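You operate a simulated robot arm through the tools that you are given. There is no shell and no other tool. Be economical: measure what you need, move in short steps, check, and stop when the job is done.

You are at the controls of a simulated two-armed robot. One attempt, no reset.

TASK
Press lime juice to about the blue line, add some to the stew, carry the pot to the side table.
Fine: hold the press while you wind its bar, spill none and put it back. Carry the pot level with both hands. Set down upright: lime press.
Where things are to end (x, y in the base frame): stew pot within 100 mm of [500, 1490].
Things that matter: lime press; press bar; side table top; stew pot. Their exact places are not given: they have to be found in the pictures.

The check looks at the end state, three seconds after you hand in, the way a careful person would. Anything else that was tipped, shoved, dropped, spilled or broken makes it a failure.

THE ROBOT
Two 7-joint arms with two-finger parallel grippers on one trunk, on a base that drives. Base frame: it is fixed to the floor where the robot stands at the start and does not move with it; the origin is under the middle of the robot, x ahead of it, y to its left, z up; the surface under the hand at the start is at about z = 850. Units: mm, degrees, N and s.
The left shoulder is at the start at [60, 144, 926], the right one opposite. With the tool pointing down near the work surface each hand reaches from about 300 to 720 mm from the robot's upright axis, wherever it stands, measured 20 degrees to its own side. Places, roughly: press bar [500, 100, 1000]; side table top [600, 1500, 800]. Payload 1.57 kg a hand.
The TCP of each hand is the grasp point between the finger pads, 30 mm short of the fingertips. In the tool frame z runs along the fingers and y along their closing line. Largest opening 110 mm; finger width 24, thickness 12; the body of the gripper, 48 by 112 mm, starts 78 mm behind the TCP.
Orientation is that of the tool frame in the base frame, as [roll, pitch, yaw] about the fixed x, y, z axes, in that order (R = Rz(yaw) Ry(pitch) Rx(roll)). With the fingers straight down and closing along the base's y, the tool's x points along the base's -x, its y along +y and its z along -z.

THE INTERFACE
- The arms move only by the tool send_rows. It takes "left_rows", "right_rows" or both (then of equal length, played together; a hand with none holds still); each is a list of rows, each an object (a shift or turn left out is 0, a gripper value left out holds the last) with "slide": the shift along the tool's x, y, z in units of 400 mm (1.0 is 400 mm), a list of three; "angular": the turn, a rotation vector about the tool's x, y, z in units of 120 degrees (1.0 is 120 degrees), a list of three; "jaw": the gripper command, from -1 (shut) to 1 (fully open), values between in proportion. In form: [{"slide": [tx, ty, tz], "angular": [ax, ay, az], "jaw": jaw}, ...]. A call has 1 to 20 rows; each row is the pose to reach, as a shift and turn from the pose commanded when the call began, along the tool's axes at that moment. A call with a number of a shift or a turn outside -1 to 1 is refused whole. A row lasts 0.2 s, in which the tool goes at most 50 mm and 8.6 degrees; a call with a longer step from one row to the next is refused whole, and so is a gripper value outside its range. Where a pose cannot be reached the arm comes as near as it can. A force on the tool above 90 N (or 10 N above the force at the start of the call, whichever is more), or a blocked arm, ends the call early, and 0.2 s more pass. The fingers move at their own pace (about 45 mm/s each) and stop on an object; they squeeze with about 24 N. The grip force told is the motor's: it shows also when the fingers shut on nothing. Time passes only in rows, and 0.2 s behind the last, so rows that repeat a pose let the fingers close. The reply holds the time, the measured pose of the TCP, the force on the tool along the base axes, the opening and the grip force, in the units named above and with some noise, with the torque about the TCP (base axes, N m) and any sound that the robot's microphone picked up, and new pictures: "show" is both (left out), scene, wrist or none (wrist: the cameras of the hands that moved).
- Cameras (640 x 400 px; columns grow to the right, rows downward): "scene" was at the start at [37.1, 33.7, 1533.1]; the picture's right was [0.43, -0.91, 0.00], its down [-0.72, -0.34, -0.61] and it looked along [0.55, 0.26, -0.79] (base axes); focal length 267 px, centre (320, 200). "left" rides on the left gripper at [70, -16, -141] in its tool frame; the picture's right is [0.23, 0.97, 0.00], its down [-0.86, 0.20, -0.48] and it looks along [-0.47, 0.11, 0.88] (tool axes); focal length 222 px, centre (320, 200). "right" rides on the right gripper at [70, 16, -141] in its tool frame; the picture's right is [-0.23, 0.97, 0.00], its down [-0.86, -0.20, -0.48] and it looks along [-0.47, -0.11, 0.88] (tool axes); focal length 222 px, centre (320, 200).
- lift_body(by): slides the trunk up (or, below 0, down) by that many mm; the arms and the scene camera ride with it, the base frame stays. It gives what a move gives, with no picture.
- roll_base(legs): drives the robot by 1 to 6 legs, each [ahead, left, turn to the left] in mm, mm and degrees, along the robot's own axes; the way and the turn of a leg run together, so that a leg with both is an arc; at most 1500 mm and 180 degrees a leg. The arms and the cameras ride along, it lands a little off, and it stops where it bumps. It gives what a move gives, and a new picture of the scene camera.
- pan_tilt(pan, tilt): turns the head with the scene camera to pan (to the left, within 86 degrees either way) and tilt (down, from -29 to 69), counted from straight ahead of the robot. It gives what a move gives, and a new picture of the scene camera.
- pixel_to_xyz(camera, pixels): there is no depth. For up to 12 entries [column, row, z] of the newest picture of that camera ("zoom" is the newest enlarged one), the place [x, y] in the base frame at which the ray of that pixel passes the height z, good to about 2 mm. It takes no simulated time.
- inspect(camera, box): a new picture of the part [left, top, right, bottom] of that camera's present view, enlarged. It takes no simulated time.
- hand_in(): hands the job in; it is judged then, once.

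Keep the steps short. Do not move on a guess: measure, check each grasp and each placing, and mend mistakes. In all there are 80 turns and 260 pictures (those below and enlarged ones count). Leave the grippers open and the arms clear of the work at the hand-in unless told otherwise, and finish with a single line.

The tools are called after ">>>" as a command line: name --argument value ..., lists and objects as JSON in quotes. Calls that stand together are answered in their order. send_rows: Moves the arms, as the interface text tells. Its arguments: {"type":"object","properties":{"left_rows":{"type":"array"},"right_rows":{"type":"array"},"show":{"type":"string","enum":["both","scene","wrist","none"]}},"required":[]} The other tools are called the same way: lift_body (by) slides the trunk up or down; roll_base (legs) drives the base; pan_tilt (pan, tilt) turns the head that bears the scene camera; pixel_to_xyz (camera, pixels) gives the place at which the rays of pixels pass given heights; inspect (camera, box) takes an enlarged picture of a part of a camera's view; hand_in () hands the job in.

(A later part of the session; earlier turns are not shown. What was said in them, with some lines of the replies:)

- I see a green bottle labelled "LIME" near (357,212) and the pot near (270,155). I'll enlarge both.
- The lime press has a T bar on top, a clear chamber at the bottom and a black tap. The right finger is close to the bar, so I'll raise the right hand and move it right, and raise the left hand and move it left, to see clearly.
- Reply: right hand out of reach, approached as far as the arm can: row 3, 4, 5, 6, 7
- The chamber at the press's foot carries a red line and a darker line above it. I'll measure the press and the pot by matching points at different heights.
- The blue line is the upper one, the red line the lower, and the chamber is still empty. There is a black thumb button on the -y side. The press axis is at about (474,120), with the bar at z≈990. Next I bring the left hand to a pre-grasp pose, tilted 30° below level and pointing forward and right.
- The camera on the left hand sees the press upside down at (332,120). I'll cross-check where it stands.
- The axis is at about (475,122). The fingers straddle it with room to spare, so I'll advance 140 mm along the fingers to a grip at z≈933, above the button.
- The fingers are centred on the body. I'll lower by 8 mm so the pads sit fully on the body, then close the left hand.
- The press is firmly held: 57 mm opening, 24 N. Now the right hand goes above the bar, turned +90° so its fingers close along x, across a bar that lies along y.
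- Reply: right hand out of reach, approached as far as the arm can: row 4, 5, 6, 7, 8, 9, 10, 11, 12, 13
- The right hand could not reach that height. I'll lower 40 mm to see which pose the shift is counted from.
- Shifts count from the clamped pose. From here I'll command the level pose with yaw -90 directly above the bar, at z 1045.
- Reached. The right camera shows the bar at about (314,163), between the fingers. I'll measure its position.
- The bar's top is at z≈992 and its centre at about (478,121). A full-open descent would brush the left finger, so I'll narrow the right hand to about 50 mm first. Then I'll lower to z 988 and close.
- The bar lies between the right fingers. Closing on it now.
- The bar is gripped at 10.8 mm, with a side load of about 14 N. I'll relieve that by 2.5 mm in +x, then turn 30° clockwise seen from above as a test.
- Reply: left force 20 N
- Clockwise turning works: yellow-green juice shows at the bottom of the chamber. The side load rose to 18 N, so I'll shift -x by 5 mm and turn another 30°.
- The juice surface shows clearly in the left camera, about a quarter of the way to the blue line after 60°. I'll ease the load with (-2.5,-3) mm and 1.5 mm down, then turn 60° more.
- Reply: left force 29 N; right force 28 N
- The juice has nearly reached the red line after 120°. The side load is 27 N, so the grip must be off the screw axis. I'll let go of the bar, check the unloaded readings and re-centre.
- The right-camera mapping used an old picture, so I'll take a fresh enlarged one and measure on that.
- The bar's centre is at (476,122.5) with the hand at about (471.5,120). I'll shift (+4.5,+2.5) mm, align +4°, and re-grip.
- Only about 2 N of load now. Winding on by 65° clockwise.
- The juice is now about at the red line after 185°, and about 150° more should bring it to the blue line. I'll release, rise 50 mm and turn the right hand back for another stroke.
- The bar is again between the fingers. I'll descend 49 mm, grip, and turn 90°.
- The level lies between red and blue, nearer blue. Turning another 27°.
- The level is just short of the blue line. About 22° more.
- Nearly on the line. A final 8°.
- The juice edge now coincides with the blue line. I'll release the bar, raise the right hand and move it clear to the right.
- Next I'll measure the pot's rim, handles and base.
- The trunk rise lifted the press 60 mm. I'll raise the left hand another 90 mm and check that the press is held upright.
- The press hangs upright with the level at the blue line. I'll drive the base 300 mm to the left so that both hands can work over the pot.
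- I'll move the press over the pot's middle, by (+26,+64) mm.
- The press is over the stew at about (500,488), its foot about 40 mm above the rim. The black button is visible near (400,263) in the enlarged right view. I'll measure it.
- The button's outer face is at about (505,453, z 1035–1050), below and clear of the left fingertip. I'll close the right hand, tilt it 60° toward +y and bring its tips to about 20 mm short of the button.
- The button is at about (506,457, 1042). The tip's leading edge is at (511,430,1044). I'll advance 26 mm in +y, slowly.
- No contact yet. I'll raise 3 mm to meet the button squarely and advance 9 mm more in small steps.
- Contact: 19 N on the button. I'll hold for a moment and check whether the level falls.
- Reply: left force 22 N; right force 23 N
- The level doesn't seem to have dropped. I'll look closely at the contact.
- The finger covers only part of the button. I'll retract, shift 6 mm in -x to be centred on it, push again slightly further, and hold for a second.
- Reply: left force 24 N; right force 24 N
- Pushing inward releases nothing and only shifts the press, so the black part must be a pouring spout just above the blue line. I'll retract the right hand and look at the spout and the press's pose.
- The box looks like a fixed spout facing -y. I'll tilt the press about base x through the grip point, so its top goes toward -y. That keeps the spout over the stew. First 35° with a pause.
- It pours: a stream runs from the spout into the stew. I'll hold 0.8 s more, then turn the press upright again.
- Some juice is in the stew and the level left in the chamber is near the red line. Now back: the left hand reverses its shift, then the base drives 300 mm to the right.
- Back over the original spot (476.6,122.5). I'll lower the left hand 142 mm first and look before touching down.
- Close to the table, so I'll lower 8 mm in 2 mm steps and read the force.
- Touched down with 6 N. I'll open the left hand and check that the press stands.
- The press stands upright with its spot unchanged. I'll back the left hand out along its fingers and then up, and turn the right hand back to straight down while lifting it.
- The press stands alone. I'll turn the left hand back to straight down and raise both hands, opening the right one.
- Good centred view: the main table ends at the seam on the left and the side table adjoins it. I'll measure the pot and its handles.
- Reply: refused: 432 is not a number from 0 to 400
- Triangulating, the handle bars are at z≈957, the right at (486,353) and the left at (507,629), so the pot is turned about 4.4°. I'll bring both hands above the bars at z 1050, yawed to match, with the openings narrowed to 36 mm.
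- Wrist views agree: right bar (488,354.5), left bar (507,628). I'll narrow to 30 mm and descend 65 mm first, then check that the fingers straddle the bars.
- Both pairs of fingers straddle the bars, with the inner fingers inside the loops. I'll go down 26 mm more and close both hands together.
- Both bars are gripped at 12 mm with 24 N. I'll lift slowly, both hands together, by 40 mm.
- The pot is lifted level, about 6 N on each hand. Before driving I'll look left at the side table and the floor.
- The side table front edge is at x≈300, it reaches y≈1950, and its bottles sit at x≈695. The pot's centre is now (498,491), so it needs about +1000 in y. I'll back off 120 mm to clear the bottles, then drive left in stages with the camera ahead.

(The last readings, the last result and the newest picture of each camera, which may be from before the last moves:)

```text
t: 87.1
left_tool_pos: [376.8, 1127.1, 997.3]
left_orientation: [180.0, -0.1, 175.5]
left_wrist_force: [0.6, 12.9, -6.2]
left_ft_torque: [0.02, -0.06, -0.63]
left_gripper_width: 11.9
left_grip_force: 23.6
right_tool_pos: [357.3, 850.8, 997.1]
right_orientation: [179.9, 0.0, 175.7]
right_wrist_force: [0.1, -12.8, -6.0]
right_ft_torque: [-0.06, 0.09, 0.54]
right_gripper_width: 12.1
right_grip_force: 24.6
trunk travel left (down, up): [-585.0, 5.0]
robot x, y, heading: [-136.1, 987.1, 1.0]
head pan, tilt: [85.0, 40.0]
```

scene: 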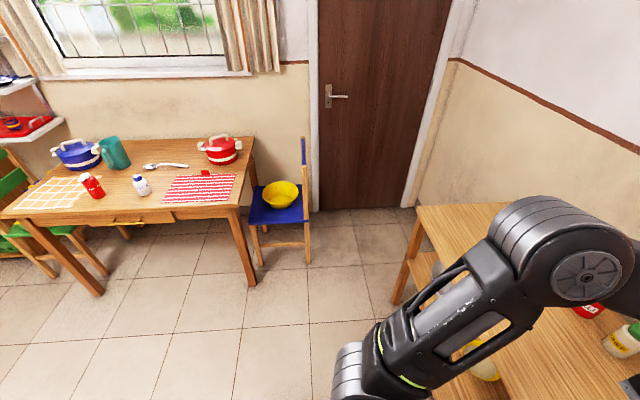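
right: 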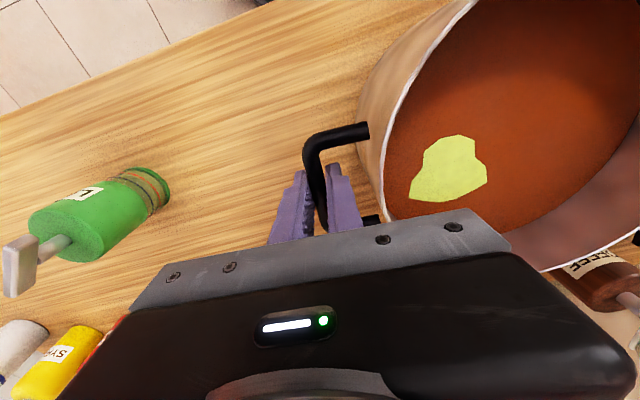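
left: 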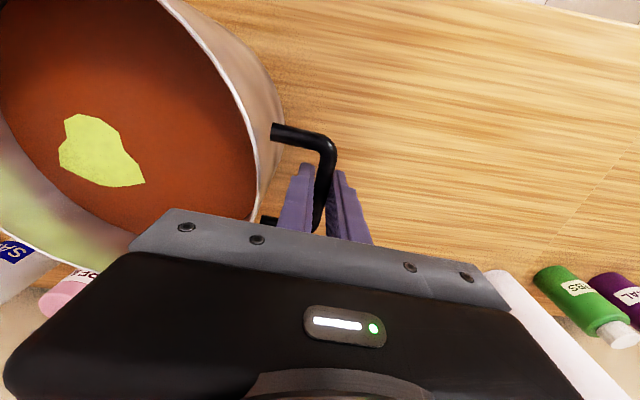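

The drive went well. The pull between the hands has grown to 13 N inward, so I'll ease each hand outward by 1.2 mm and continue 500 mm to the left.

>>> send_rows --left_rows '[{"slide": [0, 0.003, 0]}, {"slide": [0, 0.003, 0]}]' --right_rows '[{"slide": [0, -0.003, 0]}, {"slide": [0, -0.003, 0]}]' --show "none"

>>> roll_base --legs '[[0, 500, 0]]'

>>> pan_tilt --pan 0 --tilt 55

```text
t: 87.7
left_tool_pos: [375.9, 1126.4, 997.6]
left_orientation: [-179.9, -0.1, 175.4]
left_wrist_force: [-1.0, -10.3, -5.4]
left_ft_torque: [-0.06, -0.02, -0.61]
left_gripper_width: 11.7
left_grip_force: 24.0
right_tool_pos: [358.0, 849.4, 998.5]
right_orientation: [179.8, 0.1, 175.8]
right_wrist_force: [0.8, 11.1, -5.8]
right_ft_torque: [0.05, 0.05, 0.65]
right_gripper_width: 12.3
right_grip_force: 24.2
trunk travel left (down, up): [-585.0, 5.0]
robot x, y, heading: [-138.0, 983.9, 0.9]
head pan, tilt: [85.0, 40.0]
```

```text
t: 90.7
left_tool_pos: [368.1, 1636.5, 998.2]
left_orientation: [-179.9, -0.1, 175.5]
left_wrist_force: [-1.4, -24.8, -5.3]
left_ft_torque: [-0.11, 0.0, -0.62]
left_gripper_width: 11.9
left_grip_force: 23.7
right_tool_pos: [349.4, 1361.1, 998.5]
right_orientation: [179.8, 0.0, 175.7]
right_wrist_force: [1.3, 26.3, -5.8]
right_ft_torque: [0.12, -0.03, 0.53]
right_gripper_width: 11.9
right_grip_force: 24.6
trunk travel left (down, up): [-585.0, 5.0]
robot x, y, heading: [-146.2, 1498.9, 0.9]
head pan, tilt: [85.0, 40.0]
```

scene: 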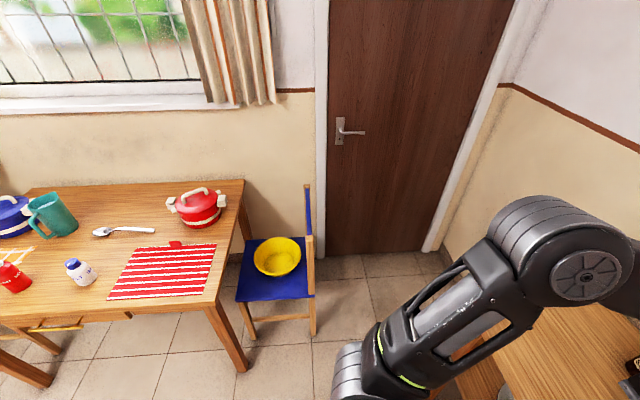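

```text
t: 92.3
left_tool_pos: [367.6, 1637.0, 997.8]
left_orientation: [-179.9, -0.1, 175.5]
left_wrist_force: [-0.1, -2.6, -6.5]
left_ft_torque: [-0.02, 0.0, -0.56]
left_gripper_width: 11.8
left_grip_force: 23.9
right_tool_pos: [350.9, 1359.8, 999.3]
right_orientation: [180.0, 0.0, 175.8]
right_wrist_force: [-0.5, 2.8, -5.5]
right_ft_torque: [0.04, -0.03, 0.6]
right_gripper_width: 12.0
right_grip_force: 24.1
trunk travel left (down, up): [-585.0, 5.0]
robot x, y, heading: [-146.9, 1496.9, 0.9]
head pan, tilt: [0.0, 55.0]
```

scene: 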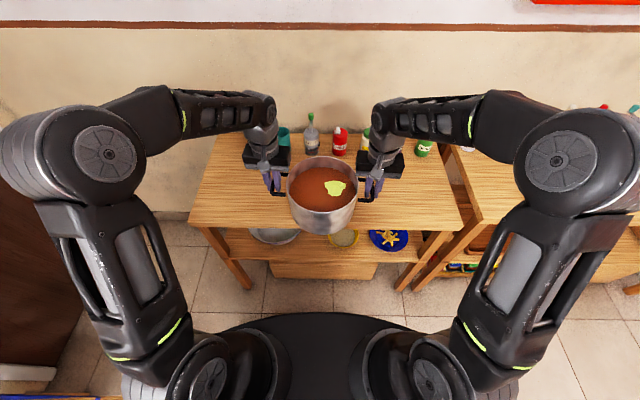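

The load is back to 3 N, and the pot is at (359,1498) above the front of the side table. Forward 138 mm.

>>> roll_base --legs '[[138, 0, 0]]'

>>> inspect --camera "scene" --box '[220, 100, 420, 250]'

>>> inspect --camera "right" --box '[0, 0, 640, 400]'

```text
t: 93.6
left_tool_pos: [508.5, 1638.2, 998.3]
left_orientation: [-179.9, -0.2, 175.6]
left_wrist_force: [-0.1, -2.9, -5.5]
left_ft_torque: [-0.07, 0.01, -0.59]
left_gripper_width: 11.7
left_grip_force: 24.1
right_tool_pos: [490.5, 1362.7, 997.5]
right_orientation: [179.9, -0.2, 175.8]
right_wrist_force: [0.4, 4.0, -5.5]
right_ft_torque: [0.03, 0.06, 0.58]
right_gripper_width: 12.2
right_grip_force: 23.9
trunk travel left (down, up): [-585.0, 5.0]
robot x, y, heading: [-4.1, 1497.6, 0.8]
head pan, tilt: [0.0, 55.0]
```

scene: 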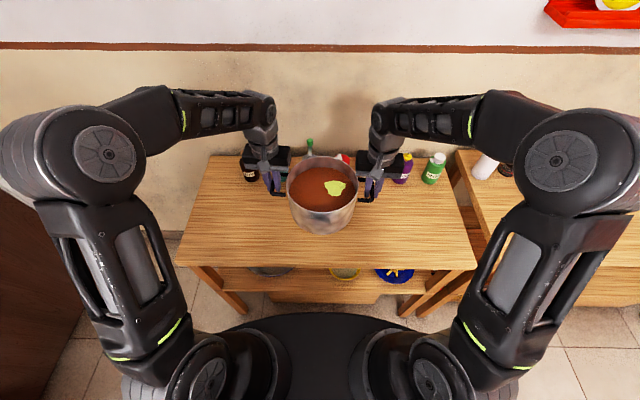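

```text
2.67 times, centred on (320, 175) of scene
```

zoom: 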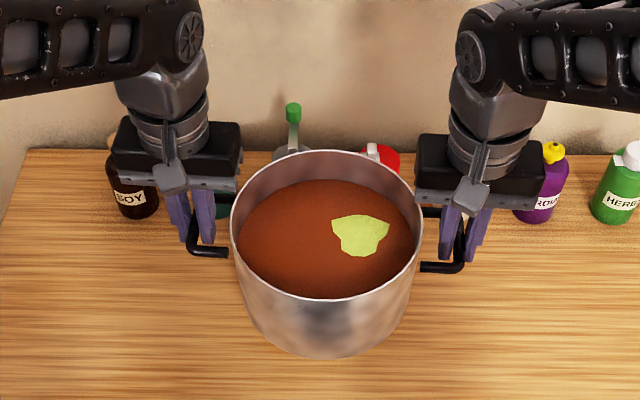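

```text
1.00 times, centred on (320, 200) of right (not enlarged: the box is as wide or as high as the picture)
```

zoom: 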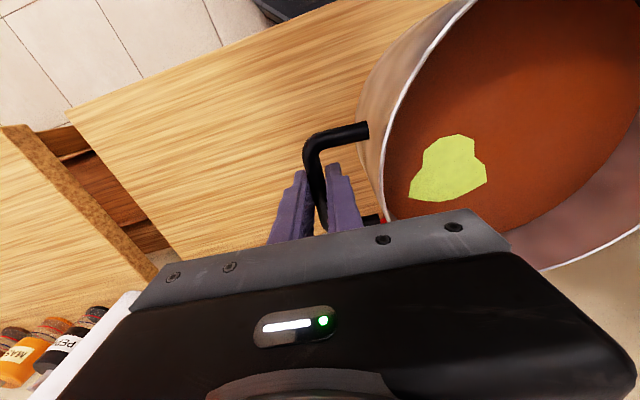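

The pot is at (499.5,1500), its bottom at z≈889. I'll lower it level with the trunk: 78 mm first, then small steps.

>>> lift_body --by -78

>>> inspect --camera "scene" --box '[220, 120, 420, 270]'

>>> lift_body --by -6

```text
t: 94.8
left_tool_pos: [507.7, 1638.7, 920.2]
left_orientation: [-179.9, -0.1, 175.5]
left_wrist_force: [-0.4, -0.7, -6.1]
left_ft_torque: [0.02, 0.03, -0.58]
left_gripper_width: 11.9
left_grip_force: 24.1
right_tool_pos: [490.2, 1361.7, 921.1]
right_orientation: [179.9, 0.0, 175.7]
right_wrist_force: [-0.2, 0.6, -5.9]
right_ft_torque: [0.02, -0.05, 0.55]
right_gripper_width: 12.2
right_grip_force: 23.9
trunk travel left (down, up): [-507.0, 83.0]
robot x, y, heading: [-3.4, 1497.7, 1.0]
head pan, tilt: [0.0, 55.0]
```

```text
2.67 times, centred on (320, 195) of scene
```

zoom: 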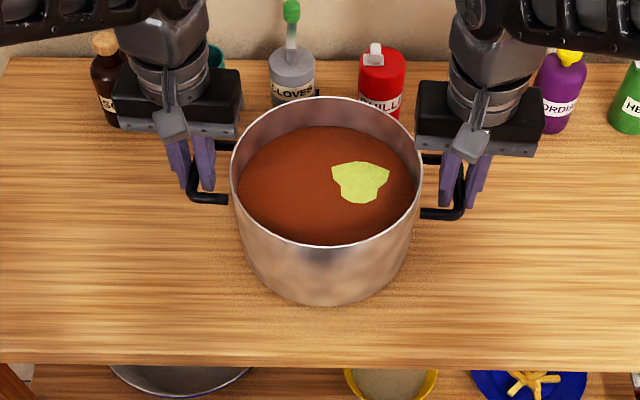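

```text
t: 95.3
left_tool_pos: [509.2, 1638.6, 914.0]
left_orientation: [-179.9, -0.1, 175.6]
left_wrist_force: [-0.9, -0.9, -6.0]
left_ft_torque: [0.01, 0.02, -0.58]
left_gripper_width: 11.9
left_grip_force: 24.1
right_tool_pos: [488.8, 1362.5, 913.4]
right_orientation: [-180.0, -0.1, 175.7]
right_wrist_force: [-0.3, 1.1, -7.0]
right_ft_torque: [0.04, -0.02, 0.61]
right_gripper_width: 12.2
right_grip_force: 23.7
trunk travel left (down, up): [-501.0, 89.0]
robot x, y, heading: [-3.8, 1499.9, 0.8]
head pan, tilt: [0.0, 55.0]
```

No contact yet: still 6 N of weight on each hand. Lowering in 3 mm steps.

>>> lift_body --by -3

>>> lift_body --by -2

```text
t: 95.8
left_tool_pos: [507.8, 1639.0, 911.0]
left_orientation: [-179.9, -0.2, 175.5]
left_wrist_force: [-0.2, -0.5, -5.2]
left_ft_torque: [0.02, 0.02, -0.59]
left_gripper_width: 12.1
left_grip_force: 24.1
right_tool_pos: [489.7, 1362.9, 912.3]
right_orientation: [179.9, -0.1, 175.7]
right_wrist_force: [-0.6, 1.5, -5.8]
right_ft_torque: [-0.04, 0.01, 0.58]
right_gripper_width: 12.0
right_grip_force: 23.3
trunk travel left (down, up): [-498.0, 92.0]
robot x, y, heading: [-2.2, 1499.4, 0.8]
head pan, tilt: [0.0, 55.0]
```

```text
t: 96.3
left_tool_pos: [508.1, 1638.8, 908.4]
left_orientation: [-179.9, 0.0, 175.6]
left_wrist_force: [-0.4, -0.2, -1.5]
left_ft_torque: [0.01, 0.08, -0.52]
left_gripper_width: 12.2
left_grip_force: 23.9
right_tool_pos: [489.9, 1362.2, 908.9]
right_orientation: [179.9, 0.0, 175.7]
right_wrist_force: [0.6, 1.3, -4.9]
right_ft_torque: [0.0, -0.26, 0.59]
right_gripper_width: 12.2
right_grip_force: 23.8
trunk travel left (down, up): [-496.0, 94.0]
robot x, y, heading: [-3.6, 1498.8, 1.0]
head pan, tilt: [0.0, 55.0]
```

Contact is starting. One more mm or two.

>>> lift_body --by -1.5

```text
t: 96.9
left_tool_pos: [508.4, 1637.7, 909.5]
left_orientation: [-180.0, 0.2, 175.5]
left_wrist_force: [1.5, 0.5, 10.5]
left_ft_torque: [0.07, 0.57, -0.6]
left_gripper_width: 12.2
left_grip_force: 23.8
right_tool_pos: [489.3, 1363.2, 909.5]
right_orientation: [179.9, 0.0, 175.8]
right_wrist_force: [2.2, -1.6, 7.3]
right_ft_torque: [-0.01, 0.68, 0.57]
right_gripper_width: 12.1
right_grip_force: 23.9
trunk travel left (down, up): [-495.0, 95.0]
robot x, y, heading: [-3.8, 1500.1, 0.9]
head pan, tilt: [0.0, 55.0]
```

The pot rests on the table. I'll open both hands only to 30 mm so as not to push the pot, then rise straight up.

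>>> send_rows --left_rows '[{"jaw": -0.455}, {"jaw": -0.455}, {"jaw": -0.455}, {"slide": [0, 0, -0.05]}, {"slide": [0, 0, -0.12]}, {"slide": [0, 0, -0.2]}, {"slide": [0, 0, -0.28]}, {"slide": [0, 0, -0.3]}]' --right_rows '[{"jaw": -0.455}, {"jaw": -0.455}, {"jaw": -0.455}, {"slide": [0, 0, -0.05]}, {"slide": [0, 0, -0.12]}, {"slide": [0, 0, -0.2]}, {"slide": [0, 0, -0.28]}, {"slide": [0, 0, -0.3]}]' --show "scene"

>>> inspect --camera "scene" --box '[220, 100, 420, 250]'

```text
t: 98.7
left_tool_pos: [508.9, 1640.5, 1028.8]
left_orientation: [180.0, -0.1, 175.5]
left_wrist_force: [-0.4, -0.5, 0.5]
left_ft_torque: [0.0, 0.0, 0.01]
left_gripper_width: 29.5
left_grip_force: 0.2
right_tool_pos: [489.3, 1362.6, 1029.6]
right_orientation: [179.9, 0.0, 175.7]
right_wrist_force: [0.4, 0.1, -0.2]
right_ft_torque: [-0.02, 0.01, 0.03]
right_gripper_width: 30.0
right_grip_force: 0.1
trunk travel left (down, up): [-495.0, 95.0]
robot x, y, heading: [-0.5, 1499.0, 0.9]
head pan, tilt: [0.0, 55.0]
```

scene: 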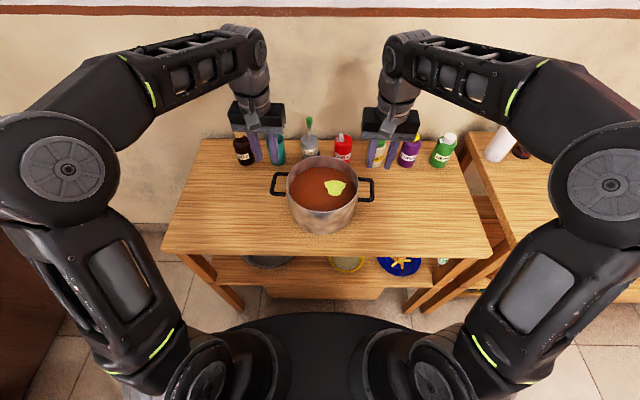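

```text
2.67 times, centred on (320, 175) of scene
```

zoom: 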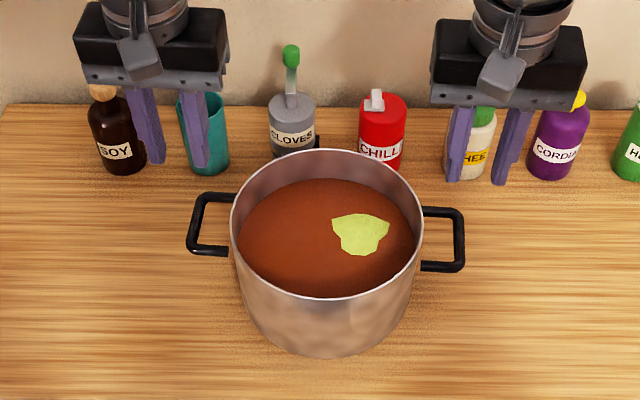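

The pot stands on the side table. I'll check its position, open the grippers fully, back the base away, and look at the press.

>>> pixel_to_xyz --camera "zoom" --pixels '[[230, 215, 918], [423, 215, 918], [325, 150, 918], [328, 298, 918]]'

>>> send_rows --left_rows '[{"slide": [0, 0.03, -0.03], "jaw": 1}, {"slide": [0, 0.06, -0.06], "jaw": 1}, {"slide": [0, 0.06, -0.06], "jaw": 1}, {"slide": [0, 0.06, -0.06], "jaw": 1}, {"slide": [0, 0.06, -0.06], "jaw": 1}]' --right_rows '[{"slide": [0, -0.03, -0.03], "jaw": 1}, {"slide": [0, -0.06, -0.06], "jaw": 1}, {"slide": [0, -0.06, -0.06], "jaw": 1}, {"slide": [0, -0.06, -0.06], "jaw": 1}, {"slide": [0, -0.06, -0.06], "jaw": 1}]' --show "none"

>>> roll_base --legs '[[-250, 0, 0]]'

>>> pan_tilt --pan -60 --tilt 30

```text
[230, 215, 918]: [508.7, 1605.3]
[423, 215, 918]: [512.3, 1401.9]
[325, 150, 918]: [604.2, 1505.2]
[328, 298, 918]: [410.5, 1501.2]
```

```text
t: 99.9
left_tool_pos: [510.1, 1662.7, 1053.4]
left_orientation: [-179.9, 0.0, 175.5]
left_wrist_force: [0.1, 1.0, -0.2]
left_ft_torque: [0.0, -0.02, 0.0]
left_gripper_width: 110.0
left_grip_force: 0.1
right_tool_pos: [487.1, 1338.5, 1053.6]
right_orientation: [179.9, 0.0, 175.7]
right_wrist_force: [-0.6, -0.9, -0.2]
right_ft_torque: [0.0, 0.01, 0.03]
right_gripper_width: 110.2
right_grip_force: 0.1
trunk travel left (down, up): [-495.0, 95.0]
robot x, y, heading: [-5.6, 1496.1, 0.8]
head pan, tilt: [0.0, 55.0]
```

```text
t: 101.7
left_tool_pos: [258.4, 1660.6, 1053.6]
left_orientation: [-179.9, 0.0, 175.6]
left_wrist_force: [-0.7, 0.5, -0.1]
left_ft_torque: [0.01, -0.04, 0.01]
left_gripper_width: 109.7
left_grip_force: 0.1
right_tool_pos: [236.3, 1334.7, 1053.2]
right_orientation: [179.9, 0.1, 175.8]
right_wrist_force: [-1.5, 0.1, 1.3]
right_ft_torque: [0.02, -0.07, 0.01]
right_gripper_width: 110.1
right_grip_force: 0.0
trunk travel left (down, up): [-495.0, 95.0]
robot x, y, heading: [-254.5, 1492.1, 0.8]
head pan, tilt: [0.0, 55.0]
```

scene: 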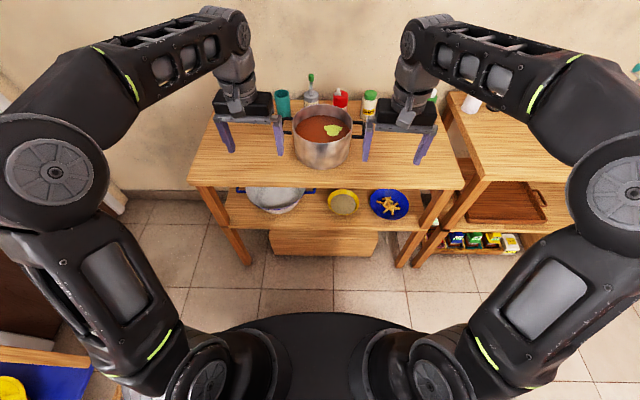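

```text
t: 103.0
left_tool_pos: [260.1, 1659.7, 1053.7]
left_orientation: [-179.8, 0.0, 175.6]
left_wrist_force: [0.6, 0.6, -0.2]
left_ft_torque: [-0.04, -0.01, 0.01]
left_gripper_width: 110.0
left_grip_force: 0.1
right_tool_pos: [237.4, 1335.7, 1052.1]
right_orientation: [179.9, 0.0, 175.8]
right_wrist_force: [-0.1, 1.2, 0.3]
right_ft_torque: [0.04, -0.01, 0.02]
right_gripper_width: 110.0
right_grip_force: 0.1
trunk travel left (down, up): [-495.0, 95.0]
robot x, y, heading: [-253.5, 1495.4, 1.2]
head pan, tilt: [-60.0, 30.0]
```

scene: 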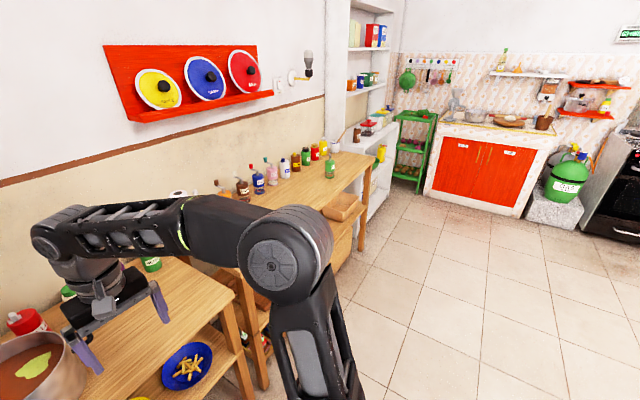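

The pot's centre measures (509,1503), well inside the tolerance. One last enlarged look at the press and the bottles.

>>> inspect --camera "scene" --box '[200, 120, 380, 220]'

```text
3.56 times, centred on (290, 170) of scene
```

zoom: 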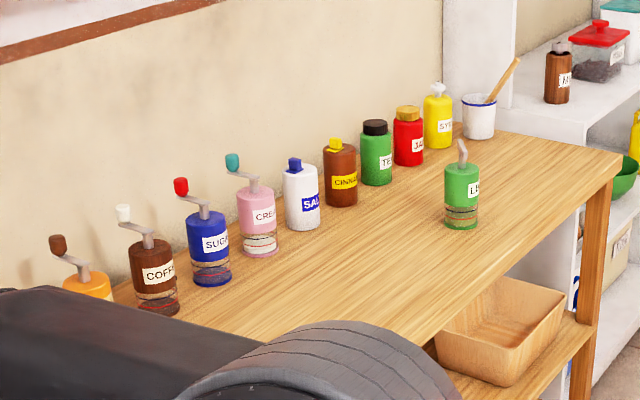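

The press stands upright in its old place, nothing is spilled or tipped, the pot is placed and the hands are open and clear. Handing in.

>>> hand_in

```text
The job is handed in.
```

Handed in: I wound lime juice to about the blue line, poured some into the stew, put the press back upright in its place, and set the pot level on the side table at about [509, 1503]; I saw no spills.
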